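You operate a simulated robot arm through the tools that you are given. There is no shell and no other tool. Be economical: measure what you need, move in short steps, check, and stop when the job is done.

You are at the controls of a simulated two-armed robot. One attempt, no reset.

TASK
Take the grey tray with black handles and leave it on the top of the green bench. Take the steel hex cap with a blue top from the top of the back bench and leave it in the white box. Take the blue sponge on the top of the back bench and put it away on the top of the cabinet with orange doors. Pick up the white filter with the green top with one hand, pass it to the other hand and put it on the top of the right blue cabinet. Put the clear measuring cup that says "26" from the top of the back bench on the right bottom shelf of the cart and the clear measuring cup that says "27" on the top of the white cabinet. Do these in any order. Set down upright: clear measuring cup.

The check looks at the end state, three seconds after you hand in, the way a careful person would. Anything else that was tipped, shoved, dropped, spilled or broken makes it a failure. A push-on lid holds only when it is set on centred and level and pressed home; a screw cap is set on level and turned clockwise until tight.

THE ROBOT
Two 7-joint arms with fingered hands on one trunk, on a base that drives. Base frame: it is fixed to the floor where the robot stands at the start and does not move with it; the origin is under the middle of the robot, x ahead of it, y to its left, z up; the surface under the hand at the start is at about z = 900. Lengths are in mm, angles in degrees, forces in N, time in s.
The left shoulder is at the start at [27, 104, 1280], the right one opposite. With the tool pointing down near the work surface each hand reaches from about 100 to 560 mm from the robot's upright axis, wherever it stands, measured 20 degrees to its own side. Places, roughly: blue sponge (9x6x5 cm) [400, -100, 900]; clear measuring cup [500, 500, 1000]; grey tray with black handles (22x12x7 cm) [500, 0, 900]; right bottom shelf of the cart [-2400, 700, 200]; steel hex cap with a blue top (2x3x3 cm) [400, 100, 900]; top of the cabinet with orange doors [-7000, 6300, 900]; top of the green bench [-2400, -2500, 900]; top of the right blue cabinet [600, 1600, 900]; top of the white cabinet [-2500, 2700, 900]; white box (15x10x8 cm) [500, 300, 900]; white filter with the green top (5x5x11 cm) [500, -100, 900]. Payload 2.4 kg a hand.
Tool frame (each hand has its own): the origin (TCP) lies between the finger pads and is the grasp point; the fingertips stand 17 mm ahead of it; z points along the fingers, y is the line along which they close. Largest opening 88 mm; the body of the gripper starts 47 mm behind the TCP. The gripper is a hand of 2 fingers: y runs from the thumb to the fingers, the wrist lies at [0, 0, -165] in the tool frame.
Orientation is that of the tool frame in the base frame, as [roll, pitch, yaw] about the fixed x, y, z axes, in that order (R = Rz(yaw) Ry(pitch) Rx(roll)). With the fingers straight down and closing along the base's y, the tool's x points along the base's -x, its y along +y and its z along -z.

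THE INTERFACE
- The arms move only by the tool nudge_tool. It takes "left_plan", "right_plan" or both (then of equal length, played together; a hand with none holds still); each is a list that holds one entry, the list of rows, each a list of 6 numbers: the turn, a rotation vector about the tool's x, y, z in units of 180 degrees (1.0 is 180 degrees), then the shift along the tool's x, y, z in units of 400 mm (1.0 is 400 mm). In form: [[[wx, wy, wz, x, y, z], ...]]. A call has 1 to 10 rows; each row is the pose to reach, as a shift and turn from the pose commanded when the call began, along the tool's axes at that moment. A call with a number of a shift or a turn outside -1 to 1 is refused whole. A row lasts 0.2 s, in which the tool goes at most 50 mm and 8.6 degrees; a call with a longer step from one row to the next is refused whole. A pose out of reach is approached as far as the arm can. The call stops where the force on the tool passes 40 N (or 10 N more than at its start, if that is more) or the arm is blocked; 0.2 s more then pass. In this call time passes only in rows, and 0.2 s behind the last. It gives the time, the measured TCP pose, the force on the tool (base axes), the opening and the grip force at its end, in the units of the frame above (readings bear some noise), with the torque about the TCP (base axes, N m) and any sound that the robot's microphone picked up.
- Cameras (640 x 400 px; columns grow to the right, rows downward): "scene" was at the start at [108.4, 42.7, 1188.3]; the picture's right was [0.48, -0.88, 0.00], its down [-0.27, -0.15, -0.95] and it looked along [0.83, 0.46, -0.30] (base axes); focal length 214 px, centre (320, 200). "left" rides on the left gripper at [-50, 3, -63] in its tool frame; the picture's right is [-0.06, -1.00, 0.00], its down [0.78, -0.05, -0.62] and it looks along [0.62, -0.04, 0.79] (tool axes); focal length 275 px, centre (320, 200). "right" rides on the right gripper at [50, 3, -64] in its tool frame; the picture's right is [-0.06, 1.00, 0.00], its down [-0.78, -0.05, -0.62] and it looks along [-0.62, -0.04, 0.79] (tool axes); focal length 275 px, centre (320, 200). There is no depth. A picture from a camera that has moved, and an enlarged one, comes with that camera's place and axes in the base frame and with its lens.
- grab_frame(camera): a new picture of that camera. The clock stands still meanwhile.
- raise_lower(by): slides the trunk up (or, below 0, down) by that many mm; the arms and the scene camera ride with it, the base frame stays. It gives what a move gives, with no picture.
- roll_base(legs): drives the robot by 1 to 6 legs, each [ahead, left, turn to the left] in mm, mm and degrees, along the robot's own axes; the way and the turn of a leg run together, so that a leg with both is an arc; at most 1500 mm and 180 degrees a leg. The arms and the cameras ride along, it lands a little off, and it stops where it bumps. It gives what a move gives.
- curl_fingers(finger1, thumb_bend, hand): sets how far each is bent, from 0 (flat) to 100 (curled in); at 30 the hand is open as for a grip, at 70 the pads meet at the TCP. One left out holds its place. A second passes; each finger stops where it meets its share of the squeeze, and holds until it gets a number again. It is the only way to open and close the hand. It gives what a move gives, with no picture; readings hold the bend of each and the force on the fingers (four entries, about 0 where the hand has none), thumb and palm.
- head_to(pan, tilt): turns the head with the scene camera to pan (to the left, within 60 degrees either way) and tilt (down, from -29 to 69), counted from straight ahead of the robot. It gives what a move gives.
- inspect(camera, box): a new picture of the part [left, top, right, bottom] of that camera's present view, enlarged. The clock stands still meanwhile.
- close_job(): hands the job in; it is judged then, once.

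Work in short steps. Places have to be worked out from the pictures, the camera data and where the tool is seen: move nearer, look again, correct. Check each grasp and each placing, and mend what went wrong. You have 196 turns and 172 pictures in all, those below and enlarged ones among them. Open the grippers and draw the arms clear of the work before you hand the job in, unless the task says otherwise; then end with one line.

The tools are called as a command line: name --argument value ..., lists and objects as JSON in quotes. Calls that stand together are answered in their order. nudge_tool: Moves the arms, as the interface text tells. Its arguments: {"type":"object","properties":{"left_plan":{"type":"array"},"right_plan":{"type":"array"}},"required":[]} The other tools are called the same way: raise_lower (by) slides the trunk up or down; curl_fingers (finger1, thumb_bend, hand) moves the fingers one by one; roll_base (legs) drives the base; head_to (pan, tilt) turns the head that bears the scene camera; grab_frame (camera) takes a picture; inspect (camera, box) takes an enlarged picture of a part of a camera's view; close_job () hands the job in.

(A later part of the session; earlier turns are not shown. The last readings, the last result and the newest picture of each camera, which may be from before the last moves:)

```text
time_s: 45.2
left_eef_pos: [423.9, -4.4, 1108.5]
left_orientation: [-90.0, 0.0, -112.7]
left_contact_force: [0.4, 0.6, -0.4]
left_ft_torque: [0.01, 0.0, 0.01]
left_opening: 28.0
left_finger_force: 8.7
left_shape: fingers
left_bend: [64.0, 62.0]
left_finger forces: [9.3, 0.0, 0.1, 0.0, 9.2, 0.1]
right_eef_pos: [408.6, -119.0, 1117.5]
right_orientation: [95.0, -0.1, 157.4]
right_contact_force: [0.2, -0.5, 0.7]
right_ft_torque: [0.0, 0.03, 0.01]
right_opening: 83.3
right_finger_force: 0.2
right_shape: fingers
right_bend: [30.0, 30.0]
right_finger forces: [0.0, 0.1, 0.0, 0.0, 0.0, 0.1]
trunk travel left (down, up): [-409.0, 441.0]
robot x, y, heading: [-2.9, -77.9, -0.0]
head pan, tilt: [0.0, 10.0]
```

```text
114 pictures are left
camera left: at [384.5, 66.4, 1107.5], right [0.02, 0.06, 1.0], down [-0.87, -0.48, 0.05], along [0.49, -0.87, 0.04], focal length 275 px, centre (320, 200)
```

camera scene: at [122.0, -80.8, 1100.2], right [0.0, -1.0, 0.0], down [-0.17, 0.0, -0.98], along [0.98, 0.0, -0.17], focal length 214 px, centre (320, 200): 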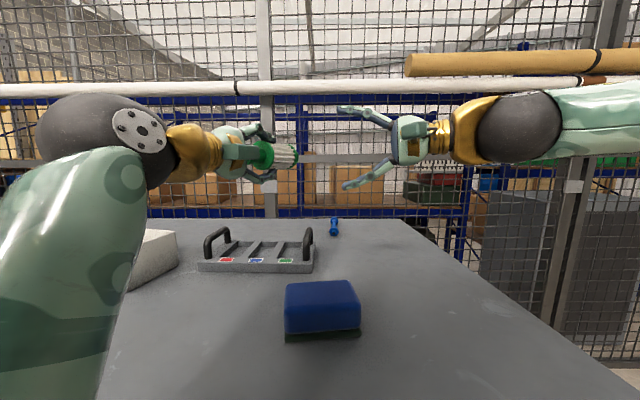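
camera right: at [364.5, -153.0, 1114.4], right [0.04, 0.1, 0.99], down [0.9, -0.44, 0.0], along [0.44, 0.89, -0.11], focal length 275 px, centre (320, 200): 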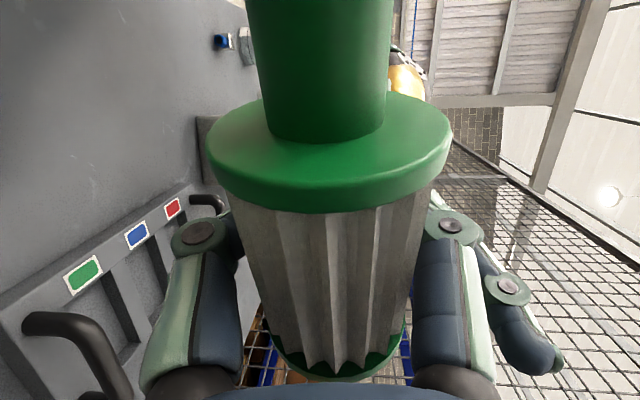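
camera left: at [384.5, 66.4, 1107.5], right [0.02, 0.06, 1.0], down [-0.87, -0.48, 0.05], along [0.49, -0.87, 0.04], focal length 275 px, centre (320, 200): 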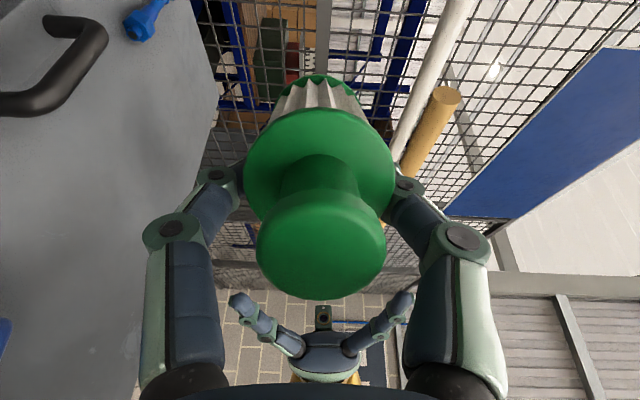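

Handover done. I turn the left hand toward pointing down (filter foot down) while pulling back, and return the right hand toward its neutral pose.

nudge_tool --left_plan '[[[-0.0335, 0.0224, 0.0224, -0.041, -0.007, -0.04], [-0.067, 0.0447, 0.0447, -0.082, -0.014, -0.08], [-0.1006, 0.0671, 0.0671, -0.123, -0.021, -0.12], [-0.1341, 0.0895, 0.0895, -0.164, -0.028, -0.16], [-0.1676, 0.1119, 0.1119, -0.205, -0.035, -0.2], [-0.2012, 0.1342, 0.1342, -0.246, -0.042, -0.24], [-0.2347, 0.1566, 0.1566, -0.2875, -0.05, -0.2825]]]' --right_plan '[[[0.0357, 0.0071, -0.0078, 0.008, 0.017, -0.055], [0.0714, 0.0143, -0.0155, 0.016, 0.034, -0.11], [0.1071, 0.0214, -0.0233, 0.024, 0.05, -0.165], [0.1429, 0.0286, -0.0311, 0.032, 0.067, -0.22], [0.1786, 0.0357, -0.0389, 0.04, 0.084, -0.275], [0.2143, 0.0429, -0.0466, 0.047, 0.1, -0.33], [0.25, 0.05, -0.0544, 0.055, 0.117, -0.387]]]'

nudge_tool --left_plan '[[[-0.0335, 0.0224, 0.0224, 0, 0, 0], [-0.067, 0.0448, 0.0448, 0, 0, 0], [-0.1007, 0.0672, 0.0672, 0, 0, 0], [-0.1342, 0.0896, 0.0896, 0, 0, 0], [-0.1678, 0.112, 0.112, 0, 0, 0], [-0.2013, 0.1344, 0.1344, 0, 0, 0]]]' --right_plan '[[[0.0358, 0.0072, -0.0078, 0, 0, 0], [0.0717, 0.0143, -0.0156, 0, 0, 0], [0.1075, 0.0215, -0.0233, 0, 0, 0], [0.1433, 0.0287, -0.0311, 0, 0, 0], [0.1792, 0.0358, -0.0389, 0, 0, 0], [0.215, 0.043, -0.0467, 0, 0, 0]]]'

grab_frame --camera "scene"

grab_frame --camera "left"

```text
time_s: 46.8
left_eef_pos: [364.0, 144.5, 1130.8]
left_orientation: [-138.7, 14.2, -149.4]
left_contact_force: [0.2, 0.4, -0.9]
left_ft_torque: [0.0, 0.01, 0.03]
left_opening: 27.9
left_finger_force: 9.3
left_shape: fingers
left_bend: [64.0, 62.0]
left_finger forces: [8.8, 0.1, 0.0, 0.1, 8.6, 0.0]
right_eef_pos: [330.5, -246.4, 1178.2]
right_orientation: [140.8, 4.3, 169.6]
right_contact_force: [0.3, 0.2, 0.3]
right_ft_torque: [-0.01, -0.01, 0.01]
right_opening: 83.5
right_finger_force: 0.1
right_shape: fingers
right_bend: [30.0, 30.0]
right_finger forces: [0.0, 0.1, 0.0, 0.1, 0.0, 0.0]
trunk travel left (down, up): [-409.0, 441.0]
robot x, y, heading: [-0.9, -77.4, 0.1]
head pan, tilt: [0.0, 10.0]
```

```text
time_s: 48.2
left_eef_pos: [365.7, 144.9, 1130.1]
left_orientation: [180.0, -0.1, 179.9]
left_contact_force: [0.1, 0.8, -1.0]
left_ft_torque: [0.02, 0.01, 0.01]
left_opening: 28.0
left_finger_force: 8.1
left_shape: fingers
left_bend: [65.0, 62.0]
left_finger forces: [8.3, 0.0, 0.0, 0.1, 8.0, 0.1]
right_eef_pos: [329.8, -248.3, 1177.5]
right_orientation: [180.0, -0.2, 179.8]
right_contact_force: [-0.3, -0.3, 0.3]
right_ft_torque: [0.0, 0.02, -0.01]
right_opening: 83.7
right_finger_force: 0.0
right_shape: fingers
right_bend: [30.0, 30.0]
right_finger forces: [0.0, 0.0, 0.1, 0.0, 0.1, 0.0]
trunk travel left (down, up): [-409.0, 441.0]
robot x, y, heading: [3.0, -78.0, 0.1]
head pan, tilt: [0.0, 10.0]
```

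```text
113 pictures are left
camera scene: at [122.2, -80.6, 1100.2], right [0.0, -1.0, 0.0], down [-0.17, 0.0, -0.98], along [0.98, 0.0, -0.17], focal length 214 px, centre (320, 200)
```

scene: 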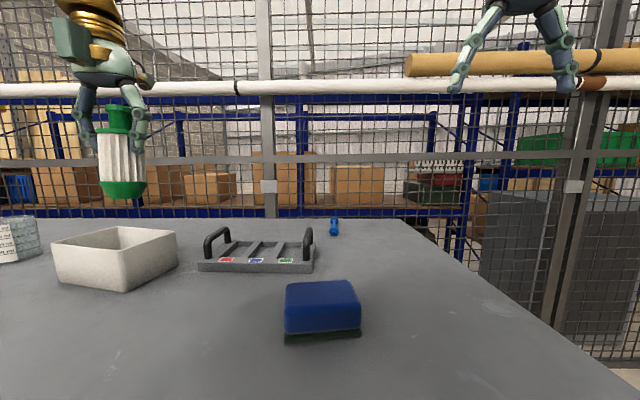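

```text
112 pictures are left
camera left: at [414.8, 147.8, 1193.9], right [0.06, -1.0, 0.0], down [-0.78, -0.05, 0.62], along [-0.62, -0.04, -0.78], focal length 275 px, centre (320, 200)
```

left: 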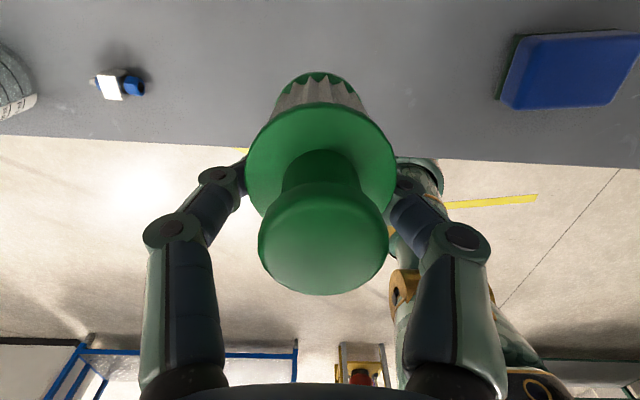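

The filter now hangs upright in the left hand. I drive left along the bench toward the right blue cabinet and look.

roll_base --legs '[[0, 1150, 0]]'

head_to --pan 35 --tilt 25

grab_frame --camera "scene"

```text
time_s: 54.1
left_eef_pos: [354.5, 1295.1, 1129.2]
left_orientation: [-179.9, 0.0, -179.6]
left_contact_force: [-1.3, -0.9, -0.5]
left_ft_torque: [0.0, -0.01, -0.01]
left_opening: 27.7
left_finger_force: 8.4
left_shape: fingers
left_bend: [65.0, 62.0]
left_finger forces: [8.3, 0.0, 0.0, 0.1, 7.9, 0.1]
right_eef_pos: [324.1, 901.5, 1177.2]
right_orientation: [179.9, 0.0, -179.5]
right_contact_force: [-0.5, -0.5, -1.0]
right_ft_torque: [0.02, -0.02, 0.0]
right_opening: 83.4
right_finger_force: 0.0
right_shape: fingers
right_bend: [30.0, 30.0]
right_finger forces: [0.0, 0.0, 0.0, 0.0, 0.1, 0.0]
trunk travel left (down, up): [-409.0, 441.0]
robot x, y, heading: [-9.5, 1067.0, 0.9]
head pan, tilt: [0.0, 10.0]
```

```text
time_s: 55.1
left_eef_pos: [354.8, 1295.0, 1129.1]
left_orientation: [-179.9, 0.0, -179.5]
left_contact_force: [-0.3, -0.1, 0.2]
left_ft_torque: [0.03, 0.01, 0.02]
left_opening: 27.7
left_finger_force: 8.0
left_shape: fingers
left_bend: [65.0, 62.0]
left_finger forces: [8.4, 0.0, 0.0, 0.0, 7.9, 0.1]
right_eef_pos: [323.8, 903.0, 1177.0]
right_orientation: [179.9, -0.1, -179.4]
right_contact_force: [-0.5, 0.5, -0.5]
right_ft_torque: [0.0, 0.01, -0.02]
right_opening: 83.5
right_finger_force: 0.1
right_shape: fingers
right_bend: [30.0, 30.0]
right_finger forces: [0.0, 0.1, 0.0, 0.0, 0.0, 0.1]
trunk travel left (down, up): [-409.0, 441.0]
robot x, y, heading: [-10.9, 1068.6, 0.6]
head pan, tilt: [35.0, 25.0]
```

```text
111 pictures are left
camera scene: at [95.3, 1119.9, 1075.8], right [0.58, -0.81, 0.0], down [-0.34, -0.25, -0.91], along [0.74, 0.53, -0.42], focal length 214 px, centre (320, 200)
```

scene: 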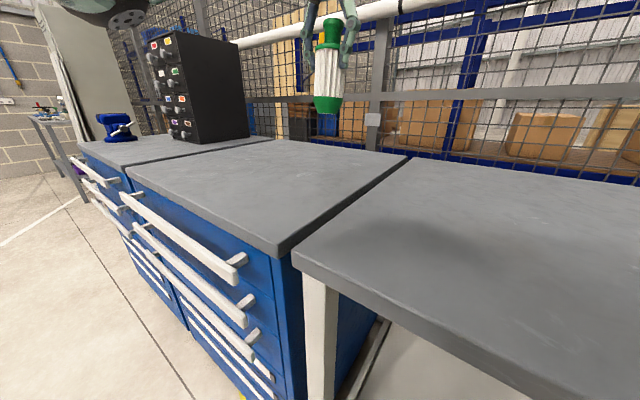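

The middle top (y≈1290–1920, x from 245) is the right blue cabinet. I drive 150 mm further left and lower the filter to just above it.

roll_base --legs '[[0, 150, -0.6]]'

nudge_tool --left_plan '[[[0, 0, 0, -0.05, 0, 0.08], [0, 0, 0, -0.1, 0, 0.17], [0, 0, 0, -0.12, 0, 0.26], [0, 0, 0, -0.12, 0, 0.34]]]'

grab_frame --camera "scene"

grab_frame --camera "left"

```text
time_s: 56.5
left_eef_pos: [355.1, 1442.8, 1129.5]
left_orientation: [-179.9, 0.0, 180.0]
left_contact_force: [0.1, 0.1, 0.1]
left_ft_torque: [0.0, -0.05, 0.02]
left_opening: 27.7
left_finger_force: 8.2
left_shape: fingers
left_bend: [65.0, 62.0]
left_finger forces: [8.4, 0.0, 0.0, 0.0, 7.8, 0.1]
right_eef_pos: [320.2, 1050.9, 1177.6]
right_orientation: [179.9, -0.2, -179.9]
right_contact_force: [-0.5, 0.3, -0.3]
right_ft_torque: [0.02, 0.01, 0.04]
right_opening: 83.8
right_finger_force: 0.0
right_shape: fingers
right_bend: [30.0, 30.0]
right_finger forces: [0.0, 0.0, 0.0, 0.0, 0.1, 0.0]
trunk travel left (down, up): [-409.0, 441.0]
robot x, y, heading: [-11.0, 1219.9, 0.2]
head pan, tilt: [35.0, 25.0]
```

```text
time_s: 57.5
left_eef_pos: [404.5, 1444.0, 993.9]
left_orientation: [180.0, 0.0, 180.0]
left_contact_force: [0.2, 0.2, -0.3]
left_ft_torque: [0.02, -0.01, -0.03]
left_opening: 27.3
left_finger_force: 7.9
left_shape: fingers
left_bend: [65.0, 62.0]
left_finger forces: [8.2, 0.0, 0.0, 0.1, 7.8, 0.1]
right_eef_pos: [320.4, 1050.8, 1177.4]
right_orientation: [180.0, -0.2, -180.0]
right_contact_force: [-0.4, -0.1, 0.3]
right_ft_torque: [0.01, -0.04, -0.02]
right_opening: 83.5
right_finger_force: 0.0
right_shape: fingers
right_bend: [30.0, 30.0]
right_finger forces: [0.0, 0.0, 0.0, 0.0, 0.1, 0.0]
trunk travel left (down, up): [-409.0, 441.0]
robot x, y, heading: [-11.5, 1216.5, 0.1]
head pan, tilt: [35.0, 25.0]
```

```text
110 pictures are left
camera scene: at [94.6, 1269.9, 1075.8], right [0.58, -0.82, 0.0], down [-0.35, -0.24, -0.91], along [0.74, 0.52, -0.42], focal length 214 px, centre (320, 200)
```

scene: 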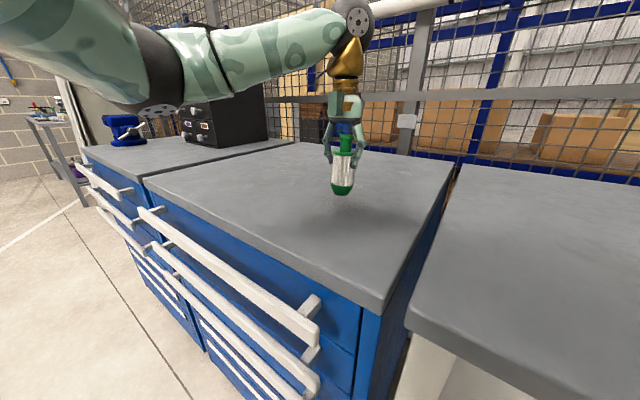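

```text
109 pictures are left
camera left: at [454.0, 1447.3, 1058.8], right [0.06, -1.0, 0.0], down [-0.78, -0.05, 0.62], along [-0.62, -0.04, -0.79], focal length 275 px, centre (320, 200)
```

left: 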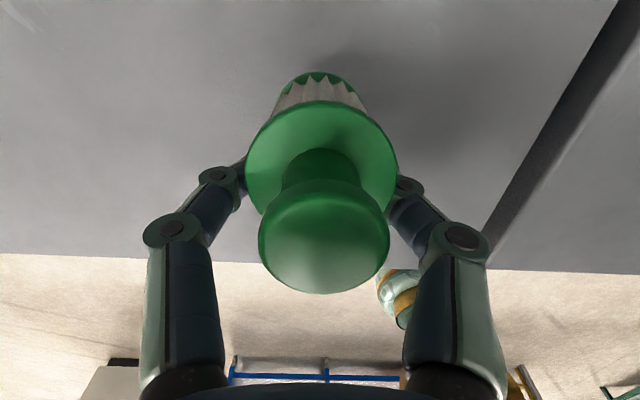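

The foot seems 15–30 mm above the top. I lower in small steps watching force.

nudge_tool --left_plan '[[[0, 0, 0, 0, 0, 0.015], [0, 0, 0, 0, 0, 0.03]]]'

inspect --camera "scene" --box '[300, 130, 390, 220]'

```text
time_s: 58.1
left_eef_pos: [402.7, 1443.4, 982.4]
left_orientation: [180.0, 0.0, -179.9]
left_contact_force: [0.4, 0.9, -0.7]
left_ft_torque: [-0.02, -0.04, 0.01]
left_opening: 27.5
left_finger_force: 8.1
left_shape: fingers
left_bend: [65.0, 62.0]
left_finger forces: [8.3, 0.0, 0.0, 0.0, 7.8, 0.0]
right_eef_pos: [321.7, 1049.3, 1177.7]
right_orientation: [179.9, 0.0, -179.9]
right_contact_force: [-0.2, 0.8, -0.5]
right_ft_torque: [0.05, 0.01, -0.02]
right_opening: 83.7
right_finger_force: 0.1
right_shape: fingers
right_bend: [30.0, 30.0]
right_finger forces: [0.1, 0.1, 0.0, 0.0, 0.0, 0.0]
trunk travel left (down, up): [-409.0, 441.0]
robot x, y, heading: [-12.5, 1214.2, -0.0]
head pan, tilt: [35.0, 25.0]
```

```text
4.44 times, centred on (345, 175) of scene
camera zoom: at [94.5, 1269.8, 1075.8], right [0.58, -0.82, 0.0], down [-0.35, -0.24, -0.91], along [0.74, 0.52, -0.42], focal length 953 px, centre (209, 311)
```

zoom: 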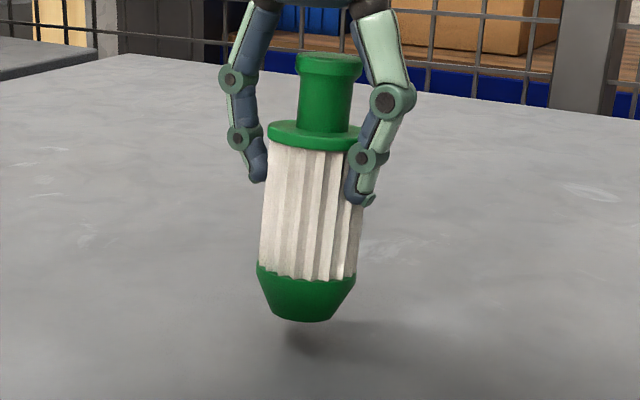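

About 10 mm left. I continue down in 2–4 mm steps.

nudge_tool --left_plan '[[[0, 0, 0, 0, 0, 0.012], [0, 0, 0, 0, 0, 0.018], [0, 0, 0, 0, 0, 0.021]]]'

inspect --camera "scene" --box '[300, 130, 390, 220]'

```text
time_s: 58.9
left_eef_pos: [402.7, 1441.8, 973.3]
left_orientation: [-179.9, 0.0, 180.0]
left_contact_force: [-0.5, -0.1, 0.1]
left_ft_torque: [0.02, 0.02, 0.02]
left_opening: 27.4
left_finger_force: 7.9
left_shape: fingers
left_bend: [65.0, 62.0]
left_finger forces: [8.3, 0.1, 0.0, 0.0, 7.8, 0.0]
right_eef_pos: [320.9, 1050.7, 1176.9]
right_orientation: [179.9, -0.1, 179.9]
right_contact_force: [0.4, -0.2, -0.9]
right_ft_torque: [-0.02, -0.01, 0.02]
right_opening: 83.5
right_finger_force: 0.0
right_shape: fingers
right_bend: [30.0, 30.0]
right_finger forces: [0.0, 0.1, 0.0, 0.0, 0.1, 0.0]
trunk travel left (down, up): [-409.0, 441.0]
robot x, y, heading: [-11.8, 1217.6, 0.2]
head pan, tilt: [35.0, 25.0]
```

```text
4.44 times, centred on (345, 175) of scene
camera zoom: at [94.5, 1269.8, 1075.8], right [0.58, -0.82, 0.0], down [-0.35, -0.24, -0.91], along [0.74, 0.52, -0.42], focal length 953 px, centre (209, 311)
```

zoom: 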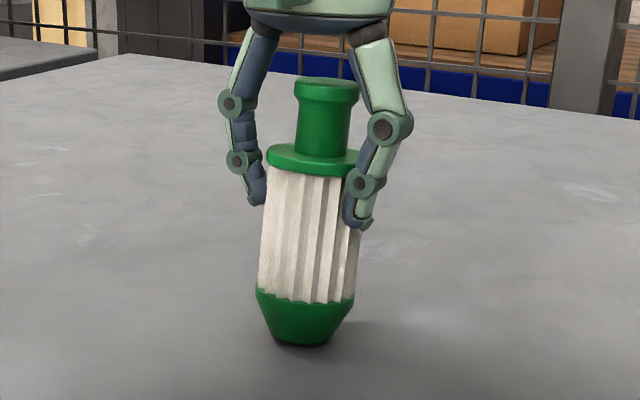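

Nearly touching. I lower 2 mm per row until contact shows, then check force.

nudge_tool --left_plan '[[[0, 0, 0, 0, 0, 0.005], [0, 0, 0, 0, 0, 0.008]]]'

inspect --camera "scene" --box '[300, 130, 390, 220]'

```text
time_s: 59.5
left_eef_pos: [402.3, 1441.7, 970.0]
left_orientation: [180.0, -0.1, 180.0]
left_contact_force: [-0.3, 0.1, 4.9]
left_ft_torque: [-0.01, 0.0, 0.02]
left_opening: 27.3
left_finger_force: 9.4
left_shape: fingers
left_bend: [66.0, 62.0]
left_finger forces: [9.5, 0.0, 0.0, 0.0, 9.3, 0.0]
right_eef_pos: [319.9, 1050.6, 1178.3]
right_orientation: [179.9, -0.1, -180.0]
right_contact_force: [0.2, -0.8, -0.4]
right_ft_torque: [-0.02, 0.01, 0.03]
right_opening: 83.7
right_finger_force: 0.1
right_shape: fingers
right_bend: [30.0, 30.0]
right_finger forces: [0.0, 0.1, 0.1, 0.0, 0.1, 0.0]
trunk travel left (down, up): [-409.0, 441.0]
robot x, y, heading: [-12.2, 1220.4, 0.2]
head pan, tilt: [35.0, 25.0]
```

```text
4.44 times, centred on (345, 175) of scene
camera zoom: at [94.1, 1269.6, 1076.0], right [0.58, -0.82, 0.0], down [-0.35, -0.24, -0.91], along [0.74, 0.52, -0.42], focal length 953 px, centre (209, 311)
```

zoom: 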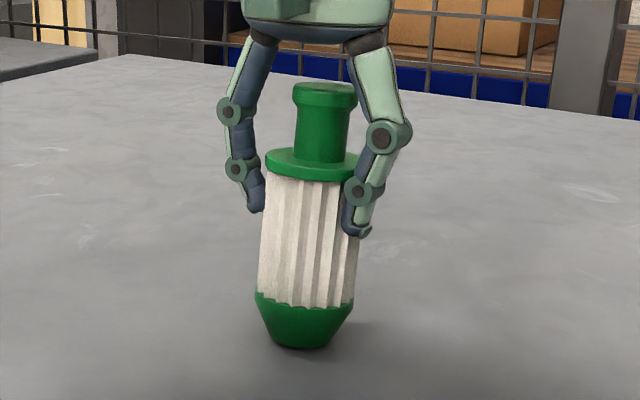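

Contact felt (5 N). I release gradually, then open fully.

curl_fingers --hand "left" --finger1 62 --thumb_bend 58

curl_fingers --hand "left" --finger1 35 --thumb_bend 33

inspect --camera "scene" --box '[300, 130, 390, 220]'

```text
time_s: 60.5
left_eef_pos: [402.1, 1442.8, 970.7]
left_orientation: [180.0, 0.0, -180.0]
left_contact_force: [-1.0, 0.6, 4.3]
left_ft_torque: [0.04, -0.02, -0.01]
left_opening: 29.7
left_finger_force: 2.5
left_shape: fingers
left_bend: [58.0, 55.0]
left_finger forces: [3.1, 0.1, 0.0, 0.1, 2.5, 0.1]
right_eef_pos: [319.4, 1050.9, 1176.0]
right_orientation: [179.9, 0.0, 180.0]
right_contact_force: [-0.3, 0.2, 0.0]
right_ft_torque: [0.02, -0.01, 0.01]
right_opening: 83.8
right_finger_force: 0.1
right_shape: fingers
right_bend: [30.0, 30.0]
right_finger forces: [0.1, 0.0, 0.0, 0.1, 0.0, 0.0]
trunk travel left (down, up): [-409.0, 441.0]
robot x, y, heading: [-8.4, 1218.0, 0.2]
head pan, tilt: [35.0, 25.0]
```

```text
time_s: 61.5
left_eef_pos: [402.5, 1442.0, 970.2]
left_orientation: [-179.9, 0.0, 179.9]
left_contact_force: [0.1, -0.3, 0.6]
left_ft_torque: [0.01, -0.02, 0.0]
left_opening: 75.0
left_finger_force: 0.1
left_shape: fingers
left_bend: [35.0, 33.0]
left_finger forces: [0.0, 0.1, 0.0, 0.0, 0.0, 0.0]
right_eef_pos: [320.4, 1050.2, 1177.9]
right_orientation: [179.9, 0.0, -179.9]
right_contact_force: [-0.2, 0.1, -0.1]
right_ft_torque: [-0.01, 0.01, -0.03]
right_opening: 83.4
right_finger_force: 0.1
right_shape: fingers
right_bend: [30.0, 30.0]
right_finger forces: [0.0, 0.0, 0.1, 0.0, 0.0, 0.0]
trunk travel left (down, up): [-409.0, 441.0]
robot x, y, heading: [-7.0, 1217.8, 0.2]
head pan, tilt: [35.0, 25.0]
```

```text
4.44 times, centred on (345, 175) of scene
camera zoom: at [94.5, 1269.8, 1075.8], right [0.58, -0.82, 0.0], down [-0.35, -0.24, -0.91], along [0.74, 0.52, -0.42], focal length 953 px, centre (209, 311)
```

zoom: 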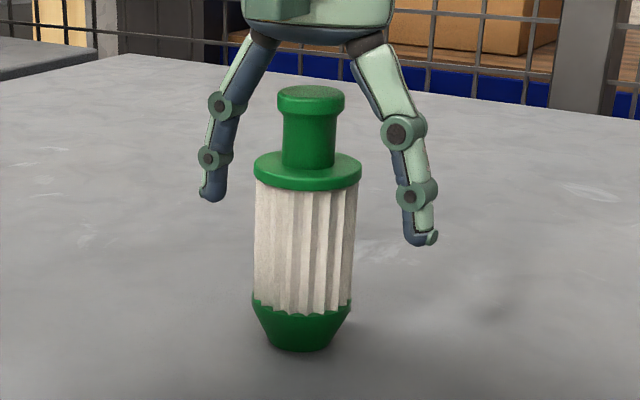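

The filter stands upright on the cabinet. I lift the left hand clear and drive back to the cups.

nudge_tool --left_plan '[[[0, 0, 0, 0, 0, -0.1], [0, 0, 0, 0, 0, -0.2], [0, 0, 0, 0, 0, -0.3], [0, 0, 0, 0, 0, -0.4], [0, 0, 0, 0.1, 0, -0.45]]]'

roll_base --legs '[[15, -740, 0]]'

head_to --pan 5 --tilt 38

grab_frame --camera "scene"

```text
time_s: 62.7
left_eef_pos: [362.2, 1441.2, 1148.2]
left_orientation: [-179.9, -0.1, -180.0]
left_contact_force: [0.1, 0.2, 0.2]
left_ft_torque: [-0.01, 0.0, -0.02]
left_opening: 74.8
left_finger_force: 0.0
left_shape: fingers
left_bend: [35.0, 33.0]
left_finger forces: [0.0, 0.0, 0.0, 0.0, 0.0, 0.1]
right_eef_pos: [321.2, 1049.8, 1177.8]
right_orientation: [179.9, -0.1, 179.9]
right_contact_force: [0.4, -0.7, 0.4]
right_ft_torque: [-0.06, -0.03, 0.0]
right_opening: 83.7
right_finger_force: 0.0
right_shape: fingers
right_bend: [30.0, 30.0]
right_finger forces: [0.1, 0.0, 0.0, 0.1, 0.1, 0.0]
trunk travel left (down, up): [-409.0, 441.0]
robot x, y, heading: [-12.1, 1226.3, 0.1]
head pan, tilt: [35.0, 25.0]
```

```text
time_s: 66.7
left_eef_pos: [381.8, 702.7, 1149.2]
left_orientation: [-179.9, 0.1, -179.4]
left_contact_force: [-0.7, 0.3, -0.7]
left_ft_torque: [-0.02, -0.01, 0.0]
left_opening: 74.6
left_finger_force: 0.2
left_shape: fingers
left_bend: [35.0, 33.0]
left_finger forces: [0.0, 0.0, 0.0, 0.0, 0.0, 0.0]
right_eef_pos: [343.4, 312.1, 1176.3]
right_orientation: [179.9, 0.0, -179.5]
right_contact_force: [-0.1, 0.0, -0.6]
right_ft_torque: [0.0, 0.0, -0.01]
right_opening: 83.4
right_finger_force: 0.2
right_shape: fingers
right_bend: [30.0, 30.0]
right_finger forces: [0.0, 0.0, 0.0, 0.0, 0.0, 0.1]
trunk travel left (down, up): [-409.0, 441.0]
robot x, y, heading: [6.2, 477.6, 0.7]
head pan, tilt: [35.0, 25.0]
```

```text
time_s: 67.6
left_eef_pos: [382.8, 703.5, 1148.0]
left_orientation: [-179.9, 0.0, -179.4]
left_contact_force: [-0.8, -0.1, -0.9]
left_ft_torque: [0.02, 0.02, 0.0]
left_opening: 74.9
left_finger_force: 0.2
left_shape: fingers
left_bend: [35.0, 33.0]
left_finger forces: [0.0, 0.0, 0.0, 0.0, 0.1, 0.0]
right_eef_pos: [344.0, 312.2, 1176.7]
right_orientation: [179.8, -0.1, -179.5]
right_contact_force: [0.1, 0.5, -0.2]
right_ft_torque: [0.0, 0.0, -0.02]
right_opening: 83.4
right_finger_force: 0.2
right_shape: fingers
right_bend: [30.0, 30.0]
right_finger forces: [0.0, 0.0, 0.0, 0.0, 0.0, 0.0]
trunk travel left (down, up): [-409.0, 441.0]
robot x, y, heading: [13.6, 476.4, 0.7]
head pan, tilt: [5.0, 38.0]
```

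```text
104 pictures are left
camera scene: at [126.3, 484.7, 1055.5], right [0.1, -0.99, 0.0], down [-0.61, -0.06, -0.79], along [0.78, 0.08, -0.62], focal length 214 px, centre (320, 200)
```

scene: 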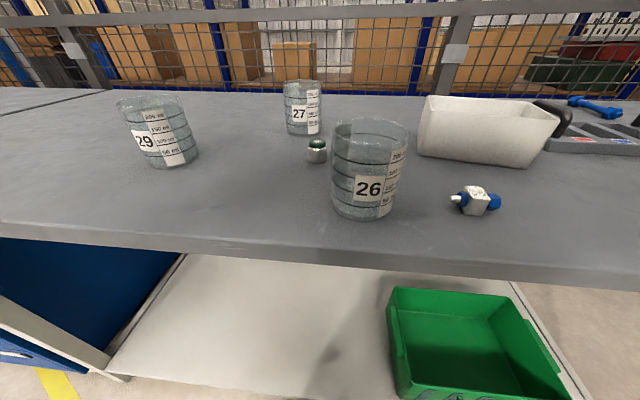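

Cups are ~73 mm wide and ~80 tall: "26" centred near (328, 455), "27" near (551, 565). I open the right hand wider and bring it above cup 26.

curl_fingers --hand "right" --finger1 22 --thumb_bend 22

nudge_tool --right_plan '[[[0, 0, 0, 0.01, 0.1, 0.03], [0, 0, 0, 0.02, 0.2, 0.06], [0, 0, 0, 0.03, 0.29, 0.12], [0, 0, 0, 0.04, 0.3575, 0.2], [0, 0, 0, 0.04, 0.3575, 0.28]]]'

grab_frame --camera "right"

grab_frame --camera "scene"

```text
time_s: 68.6
left_eef_pos: [382.5, 703.7, 1149.5]
left_orientation: [-179.9, -0.1, -179.5]
left_contact_force: [-0.2, 1.4, -0.4]
left_ft_torque: [0.04, -0.03, -0.02]
left_opening: 75.1
left_finger_force: 0.1
left_shape: fingers
left_bend: [35.0, 33.0]
left_finger forces: [0.0, 0.0, 0.1, 0.1, 0.0, 0.0]
right_eef_pos: [342.7, 313.2, 1177.5]
right_orientation: [179.9, -0.1, -179.5]
right_contact_force: [-0.3, 0.1, -0.2]
right_ft_torque: [0.0, 0.0, 0.02]
right_opening: 94.8
right_finger_force: 0.1
right_shape: fingers
right_bend: [22.0, 22.0]
right_finger forces: [0.0, 0.0, 0.1, 0.1, 0.1, 0.0]
trunk travel left (down, up): [-409.0, 441.0]
robot x, y, heading: [14.5, 479.4, 0.6]
head pan, tilt: [5.0, 38.0]
```

```text
time_s: 69.8
left_eef_pos: [382.6, 704.2, 1149.2]
left_orientation: [-179.9, 0.0, -179.5]
left_contact_force: [0.0, -0.2, -1.0]
left_ft_torque: [0.01, 0.03, 0.03]
left_opening: 74.9
left_finger_force: 0.0
left_shape: fingers
left_bend: [35.0, 33.0]
left_finger forces: [0.0, 0.1, 0.1, 0.0, 0.1, 0.0]
right_eef_pos: [324.2, 456.3, 1065.3]
right_orientation: [180.0, -0.1, -179.5]
right_contact_force: [-0.8, -0.5, -0.2]
right_ft_torque: [-0.01, 0.0, 0.0]
right_opening: 95.1
right_finger_force: 0.1
right_shape: fingers
right_bend: [22.0, 22.0]
right_finger forces: [0.0, 0.0, 0.0, 0.0, 0.0, 0.0]
trunk travel left (down, up): [-409.0, 441.0]
robot x, y, heading: [10.8, 478.1, 0.8]
head pan, tilt: [5.0, 38.0]
```

```text
103 pictures are left
camera right: at [274.0, 459.7, 1129.5], right [0.05, 1.0, 0.0], down [0.78, -0.04, 0.62], along [0.62, -0.03, -0.79], focal length 275 px, centre (320, 200)
```

right: 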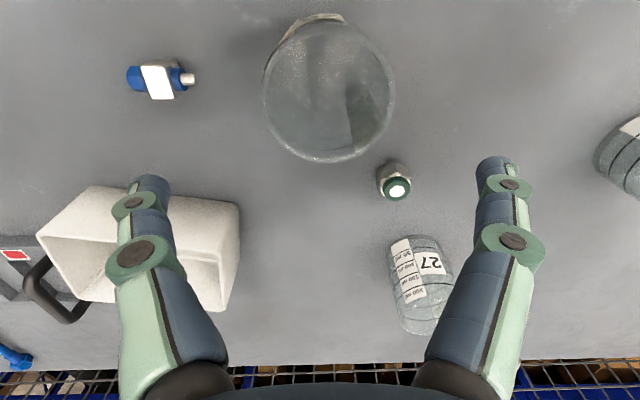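

```text
102 pictures are left
camera scene: at [126.2, 484.8, 1055.5], right [0.1, -0.99, 0.0], down [-0.61, -0.06, -0.79], along [0.78, 0.08, -0.62], focal length 214 px, centre (320, 200)
```

scene: 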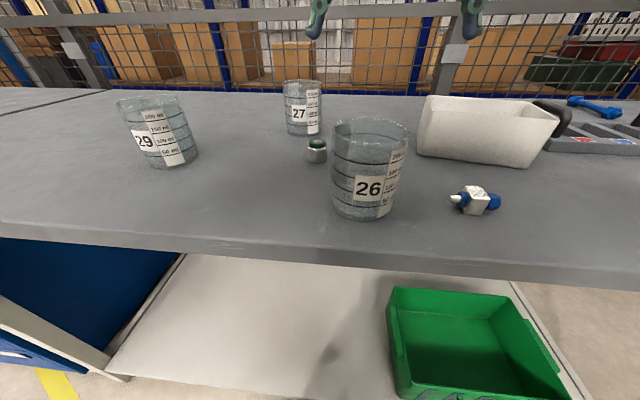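

Cup 26 rim centre at about (322, 461). I lower to just above the rim and verify.

nudge_tool --right_plan '[[[0, 0, 0, 0.006, 0.011, 0.08], [0, 0, 0, 0.006, 0.011, 0.15]]]'

grab_frame --camera "right"

grab_frame --camera "scene"

```text
time_s: 70.4
left_eef_pos: [383.1, 703.8, 1146.7]
left_orientation: [-179.9, 0.0, -179.5]
left_contact_force: [-1.2, -0.1, -0.6]
left_ft_torque: [-0.04, 0.0, 0.02]
left_opening: 74.8
left_finger_force: 0.1
left_shape: fingers
left_bend: [35.0, 33.0]
left_finger forces: [0.0, 0.0, 0.1, 0.0, 0.0, 0.1]
right_eef_pos: [322.9, 458.9, 1005.7]
right_orientation: [179.9, -0.2, -179.5]
right_contact_force: [0.6, 0.8, -0.3]
right_ft_torque: [0.01, 0.05, 0.0]
right_opening: 94.5
right_finger_force: 0.0
right_shape: fingers
right_bend: [22.0, 22.0]
right_finger forces: [0.1, 0.0, 0.0, 0.0, 0.0, 0.0]
trunk travel left (down, up): [-409.0, 441.0]
robot x, y, heading: [13.9, 477.0, 0.8]
head pan, tilt: [5.0, 38.0]
```

```text
101 pictures are left
camera right: at [271.0, 462.2, 1070.2], right [0.05, 1.0, 0.0], down [0.79, -0.04, 0.62], along [0.62, -0.03, -0.79], focal length 275 px, centre (320, 200)
```

right: 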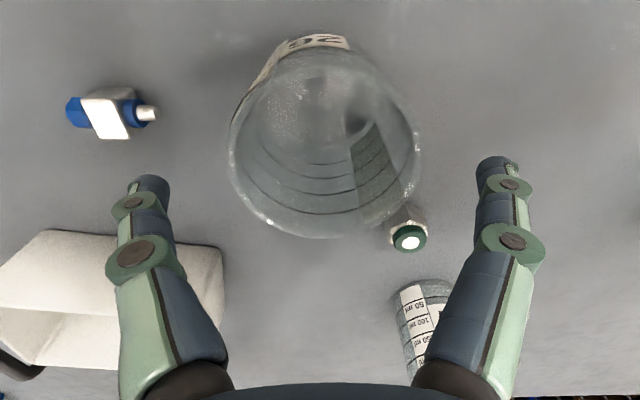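

```text
100 pictures are left
camera scene: at [126.3, 484.9, 1055.5], right [0.1, -0.99, 0.0], down [-0.61, -0.06, -0.79], along [0.78, 0.08, -0.62], focal length 214 px, centre (320, 200)
```

scene: 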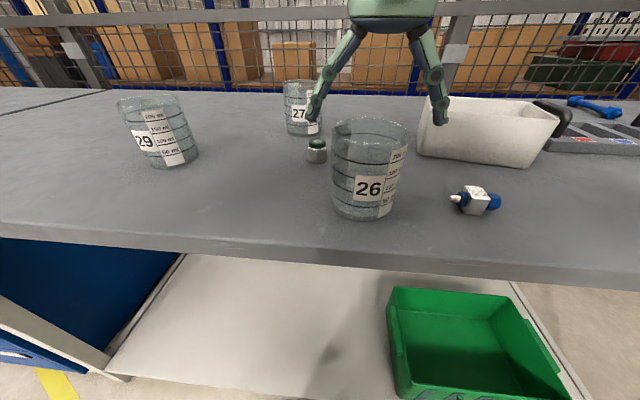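

Centred within ~2 mm. I go down to z≈945 and close moderately.

nudge_tool --right_plan '[[[0, 0, 0, 0.006, 0.005, 0.08], [0, 0, 0, 0.006, 0.005, 0.152]]]'

curl_fingers --hand "right" --finger1 50 --thumb_bend 50

grab_frame --camera "right"

inspect --camera "scene" --box '[290, 70, 460, 230]'

```text
time_s: 71.1
left_eef_pos: [380.9, 703.9, 1150.8]
left_orientation: [-180.0, 0.2, -179.4]
left_contact_force: [0.2, 0.9, -0.6]
left_ft_torque: [-0.04, 0.01, 0.0]
left_opening: 74.9
left_finger_force: 0.1
left_shape: fingers
left_bend: [35.0, 33.0]
left_finger forces: [0.1, 0.1, 0.0, 0.1, 0.0, 0.1]
right_eef_pos: [320.8, 462.7, 953.7]
right_orientation: [179.7, 0.5, -179.4]
right_contact_force: [-6.0, -4.1, 37.2]
right_ft_torque: [-0.29, -0.26, 0.02]
right_opening: 110.5
right_finger_force: 20.7
right_shape: fingers
right_bend: [22.0, 22.0]
right_finger forces: [15.1, 0.1, 0.1, 0.1, 26.2, 0.1]
trunk travel left (down, up): [-409.0, 441.0]
robot x, y, heading: [12.0, 477.6, 1.0]
head pan, tilt: [5.0, 38.0]
stopped in row 2 (right hand): the force on the tool passed its limit at 61 N (the readings are from after the stop); the commanded pose is now the measured one
```

```text
time_s: 71.5
left_eef_pos: [379.6, 702.7, 1150.8]
left_orientation: [180.0, 0.2, -179.7]
left_contact_force: [-0.8, -0.4, -0.3]
left_ft_torque: [-0.01, 0.02, 0.04]
left_opening: 74.9
left_finger_force: 0.1
left_shape: fingers
left_bend: [35.0, 33.0]
left_finger forces: [0.0, 0.0, 0.1, 0.0, 0.0, 0.0]
right_eef_pos: [319.0, 461.7, 954.8]
right_orientation: [179.7, 0.8, -179.4]
right_contact_force: [-9.7, -7.2, 45.8]
right_ft_torque: [-0.25, -0.25, 0.03]
right_opening: 80.2
right_finger_force: 37.1
right_shape: fingers
right_bend: [49.0, 50.0]
right_finger forces: [30.1, 0.0, 0.0, 0.1, 44.8, 0.0]
trunk travel left (down, up): [-409.0, 441.0]
robot x, y, heading: [13.7, 478.2, 0.8]
head pan, tilt: [5.0, 38.0]
stopped (right hand): the force on the tool passed its limit at 52 N (the readings are from after the stop); the commanded pose is now the measured one
```

```text
99 pictures are left
camera right: at [267.6, 464.1, 1018.2], right [0.05, 1.0, 0.01], down [0.78, -0.05, 0.63], along [0.63, -0.03, -0.78], focal length 275 px, centre (320, 200)
```

right: 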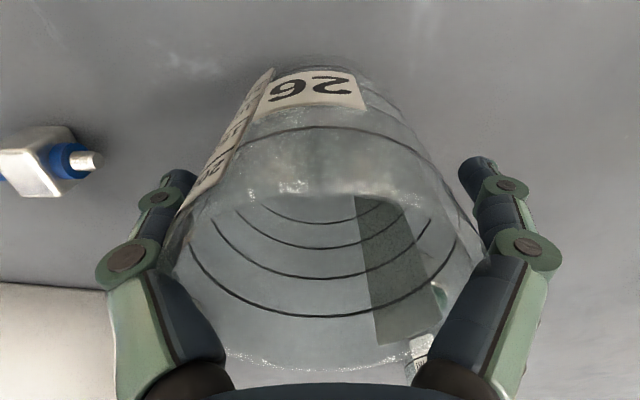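

```text
2.50 times, centred on (375, 150) of scene
camera zoom: at [123.3, 483.9, 1056.1], right [0.1, -1.0, 0.0], down [-0.61, -0.06, -0.79], along [0.79, 0.08, -0.61], focal length 536 px, centre (182, 325)
```

zoom: 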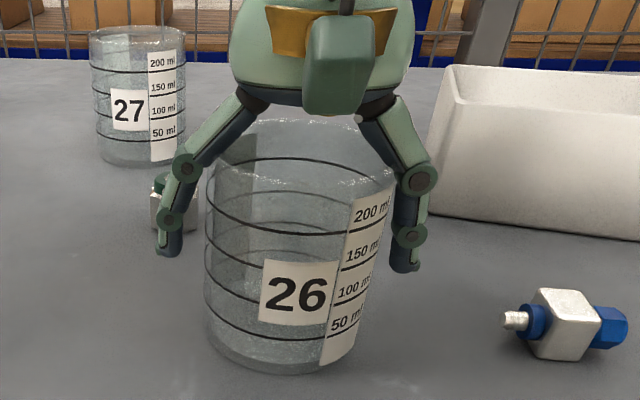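

The rim jammed against the finger roots: too deep. I reopen and back up so only the distal pads take the upper cup wall.

curl_fingers --hand "right" --finger1 22 --thumb_bend 22

nudge_tool --right_plan '[[[0, 0, 0, 0, 0, -0.015], [0, 0, 0, 0, 0, -0.03]]]'

inspect --camera "scene" --box '[290, 70, 460, 230]'

grab_frame --camera "right"

```text
time_s: 72.5
left_eef_pos: [379.3, 703.1, 1149.4]
left_orientation: [179.9, 0.1, -179.5]
left_contact_force: [-1.0, 0.0, 0.0]
left_ft_torque: [-0.01, -0.02, -0.01]
left_opening: 74.8
left_finger_force: 0.0
left_shape: fingers
left_bend: [35.0, 33.0]
left_finger forces: [0.0, 0.0, 0.1, 0.0, 0.0, 0.0]
right_eef_pos: [320.2, 461.2, 953.0]
right_orientation: [179.6, 0.6, -179.5]
right_contact_force: [-6.1, -3.2, 37.9]
right_ft_torque: [-0.21, -0.19, -0.03]
right_opening: 110.6
right_finger_force: 20.3
right_shape: fingers
right_bend: [22.0, 22.0]
right_finger forces: [15.5, 0.0, 0.0, 0.0, 26.0, 0.1]
trunk travel left (down, up): [-409.0, 441.0]
robot x, y, heading: [12.5, 478.7, 0.6]
head pan, tilt: [5.0, 38.0]
```

```text
time_s: 73.0
left_eef_pos: [382.6, 704.5, 1148.2]
left_orientation: [-180.0, -0.1, -179.5]
left_contact_force: [-0.3, 0.6, -0.3]
left_ft_torque: [0.01, -0.02, 0.01]
left_opening: 74.8
left_finger_force: 0.0
left_shape: fingers
left_bend: [35.0, 33.0]
left_finger forces: [0.1, 0.0, 0.1, 0.0, 0.0, 0.1]
right_eef_pos: [320.4, 462.1, 964.1]
right_orientation: [179.8, 0.4, -179.5]
right_contact_force: [-0.1, -0.5, 0.2]
right_ft_torque: [-0.02, -0.01, -0.01]
right_opening: 95.2
right_finger_force: 0.2
right_shape: fingers
right_bend: [22.0, 22.0]
right_finger forces: [0.1, 0.1, 0.0, 0.0, 0.0, 0.0]
trunk travel left (down, up): [-409.0, 441.0]
robot x, y, heading: [10.8, 479.9, 0.6]
head pan, tilt: [5.0, 38.0]
```

```text
2.50 times, centred on (375, 150) of scene
camera zoom: at [126.3, 484.7, 1055.3], right [0.1, -0.99, 0.0], down [-0.61, -0.06, -0.79], along [0.78, 0.08, -0.62], focal length 536 px, centre (182, 325)
```

zoom: 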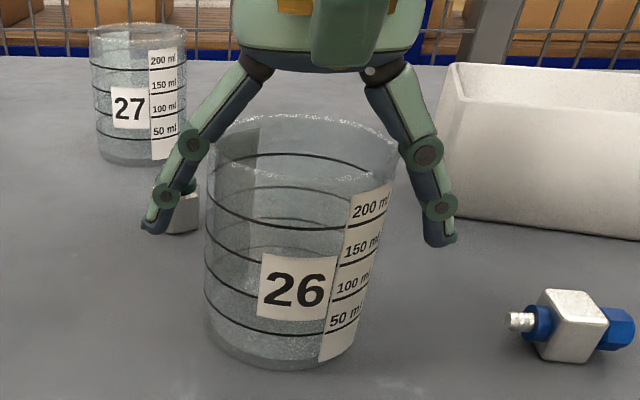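

```text
96 pictures are left
camera right: at [269.5, 464.6, 1027.9], right [0.05, 1.0, 0.0], down [0.78, -0.04, 0.62], along [0.62, -0.03, -0.78], focal length 275 px, centre (320, 200)
```

right: 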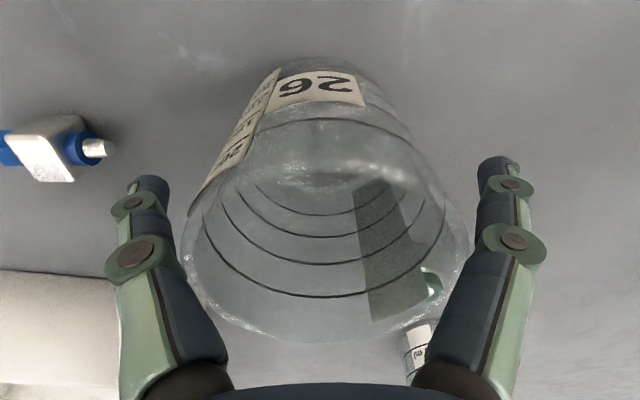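

Cup unharmed and the hand is clear of the rim. I close gently here.

curl_fingers --hand "right" --finger1 45 --thumb_bend 45

inspect --camera "scene" --box '[290, 70, 460, 230]'

```text
time_s: 74.0
left_eef_pos: [382.2, 703.7, 1149.6]
left_orientation: [-180.0, 0.0, -179.5]
left_contact_force: [-0.6, -0.2, -0.4]
left_ft_torque: [0.03, 0.0, -0.01]
left_opening: 74.7
left_finger_force: 0.1
left_shape: fingers
left_bend: [35.0, 33.0]
left_finger forces: [0.1, 0.1, 0.0, 0.1, 0.0, 0.0]
right_eef_pos: [320.8, 461.6, 963.5]
right_orientation: [179.7, 0.3, -179.5]
right_contact_force: [-0.5, -0.3, 4.3]
right_ft_torque: [-0.02, -0.06, 0.01]
right_opening: 62.2
right_finger_force: 6.6
right_shape: fingers
right_bend: [44.0, 44.0]
right_finger forces: [6.2, 0.1, 0.1, 0.1, 6.8, 0.0]
trunk travel left (down, up): [-409.0, 441.0]
robot x, y, heading: [11.2, 478.5, 0.9]
head pan, tilt: [5.0, 38.0]
```

```text
2.50 times, centred on (375, 150) of scene
camera zoom: at [126.0, 484.6, 1055.5], right [0.1, -1.0, 0.0], down [-0.61, -0.06, -0.79], along [0.78, 0.08, -0.62], focal length 536 px, centre (182, 325)
```

zoom: 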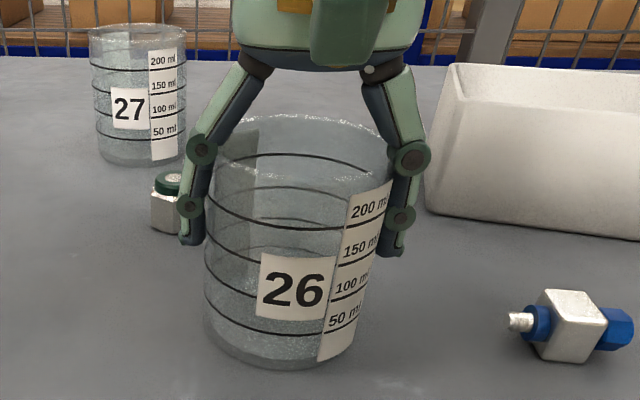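

Symmetric 6.5 N. I tighten a bit more and then try a small lift.

curl_fingers --hand "right" --finger1 58 --thumb_bend 58

nudge_tool --right_plan '[[[0, 0, 0, 0, 0, -0.03], [0, 0, 0, 0, 0, -0.06]]]'

inspect --camera "scene" --box '[290, 70, 460, 230]'

```text
time_s: 75.0
left_eef_pos: [382.5, 703.8, 1148.4]
left_orientation: [180.0, 0.0, -179.5]
left_contact_force: [0.2, 0.7, -0.2]
left_ft_torque: [0.01, 0.01, 0.03]
left_opening: 75.0
left_finger_force: 0.0
left_shape: fingers
left_bend: [35.0, 33.0]
left_finger forces: [0.0, 0.0, 0.1, 0.1, 0.1, 0.0]
right_eef_pos: [321.3, 461.7, 964.1]
right_orientation: [179.9, 0.4, -179.5]
right_contact_force: [-1.1, -0.7, 3.4]
right_ft_torque: [-0.08, -0.01, -0.01]
right_opening: 57.5
right_finger_force: 13.1
right_shape: fingers
right_bend: [49.0, 50.0]
right_finger forces: [12.2, 0.1, 0.0, 0.0, 13.8, 0.0]
trunk travel left (down, up): [-409.0, 441.0]
robot x, y, heading: [9.5, 477.8, 0.9]
head pan, tilt: [5.0, 38.0]
```

```text
time_s: 75.7
left_eef_pos: [382.9, 703.7, 1148.9]
left_orientation: [-180.0, 0.0, -179.5]
left_contact_force: [0.7, -1.0, 0.1]
left_ft_torque: [0.0, 0.0, -0.01]
left_opening: 74.9
left_finger_force: 0.1
left_shape: fingers
left_bend: [35.0, 33.0]
left_finger forces: [0.0, 0.1, 0.0, 0.0, 0.0, 0.0]
right_eef_pos: [320.0, 461.5, 986.5]
right_orientation: [179.8, 0.4, -179.5]
right_contact_force: [0.5, -0.2, -1.1]
right_ft_torque: [0.0, 0.02, -0.02]
right_opening: 57.5
right_finger_force: 12.3
right_shape: fingers
right_bend: [49.0, 50.0]
right_finger forces: [11.9, 0.1, 0.0, 0.1, 12.6, 0.0]
trunk travel left (down, up): [-409.0, 441.0]
robot x, y, heading: [14.5, 478.2, 0.6]
head pan, tilt: [5.0, 38.0]
```

```text
2.50 times, centred on (375, 150) of scene
camera zoom: at [126.2, 484.6, 1055.5], right [0.1, -1.0, 0.0], down [-0.61, -0.06, -0.79], along [0.78, 0.08, -0.62], focal length 536 px, centre (182, 325)
```

zoom: 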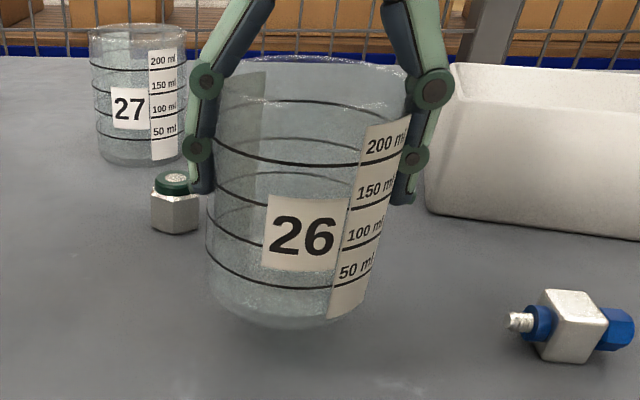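

Cup 26 is lifted cleanly. I raise it and move it aside, and bring the opened left hand above cup 27 with a 10° forward tilt for reach.

curl_fingers --hand "left" --finger1 22 --thumb_bend 22

nudge_tool --right_plan '[[[0, 0, 0, 0, 0, -0.1], [0, 0, 0, 0, -0.03, -0.2], [0, 0, 0, 0, -0.12, -0.25], [0, 0, 0, 0, -0.22, -0.3], [0, 0, 0, 0, -0.3, -0.31], [0, 0, 0, 0, -0.35, -0.31]]]' --left_plan '[[[0, -0.0139, 0, -0.07, -0.06, 0.0], [0, -0.0278, 0, -0.14, -0.12, 0.0], [0, -0.0417, 0, -0.21, -0.18, 0.02], [0, -0.0556, 0, -0.28, -0.24, 0.06], [0, -0.0556, 0, -0.34, -0.3, 0.12], [0, -0.0556, 0, -0.4, -0.345, 0.2]]]'

grab_frame --camera "left"

grab_frame --camera "scene"

```text
time_s: 76.7
left_eef_pos: [383.8, 703.7, 1147.0]
left_orientation: [-179.8, 0.0, -179.5]
left_contact_force: [-0.7, 0.0, 0.9]
left_ft_torque: [-0.02, 0.01, 0.01]
left_opening: 94.9
left_finger_force: 0.0
left_shape: fingers
left_bend: [22.0, 22.0]
left_finger forces: [0.0, 0.0, 0.0, 0.0, 0.0, 0.1]
right_eef_pos: [321.6, 461.4, 987.3]
right_orientation: [179.8, 0.5, -179.5]
right_contact_force: [-0.1, -0.5, -0.6]
right_ft_torque: [0.01, 0.04, 0.01]
right_opening: 57.4
right_finger_force: 12.3
right_shape: fingers
right_bend: [49.0, 50.0]
right_finger forces: [11.9, 0.0, 0.0, 0.0, 12.6, 0.1]
trunk travel left (down, up): [-409.0, 441.0]
robot x, y, heading: [13.1, 474.9, 0.7]
head pan, tilt: [5.0, 38.0]
```

```text
time_s: 78.0
left_eef_pos: [540.5, 566.3, 1068.2]
left_orientation: [179.9, 10.0, -179.6]
left_contact_force: [-0.6, -0.3, 0.4]
left_ft_torque: [0.0, 0.01, 0.0]
left_opening: 94.8
left_finger_force: 0.1
left_shape: fingers
left_bend: [22.0, 22.0]
left_finger forces: [0.1, 0.0, 0.1, 0.0, 0.0, 0.0]
right_eef_pos: [321.8, 321.8, 1111.8]
right_orientation: [179.8, 0.3, -179.5]
right_contact_force: [0.8, -0.3, -0.5]
right_ft_torque: [-0.01, 0.02, 0.01]
right_opening: 56.7
right_finger_force: 11.8
right_shape: fingers
right_bend: [49.0, 50.0]
right_finger forces: [11.3, 0.0, 0.0, 0.1, 11.9, 0.1]
trunk travel left (down, up): [-409.0, 441.0]
robot x, y, heading: [9.5, 475.6, 0.5]
head pan, tilt: [5.0, 38.0]
```

```text
93 pictures are left
camera left: at [577.8, 569.4, 1139.7], right [0.07, -1.0, 0.01], down [-0.88, -0.06, 0.47], along [-0.47, -0.04, -0.88], focal length 275 px, centre (320, 200)
```

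left: 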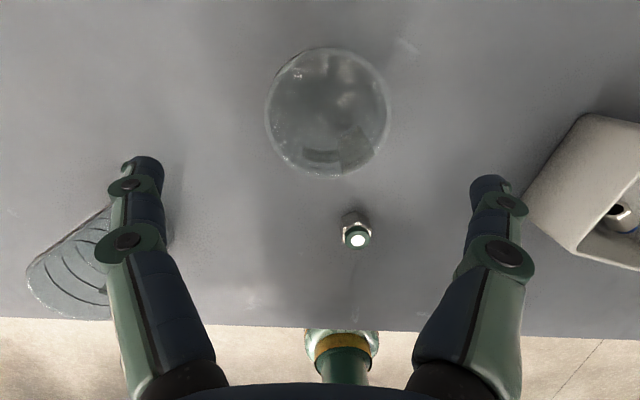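

```text
92 pictures are left
camera scene: at [126.4, 484.1, 1055.4], right [0.1, -1.0, 0.0], down [-0.61, -0.06, -0.79], along [0.78, 0.08, -0.62], focal length 214 px, centre (320, 200)
```

scene: 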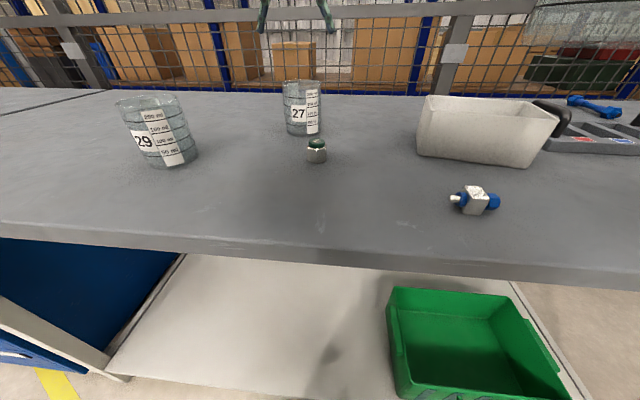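

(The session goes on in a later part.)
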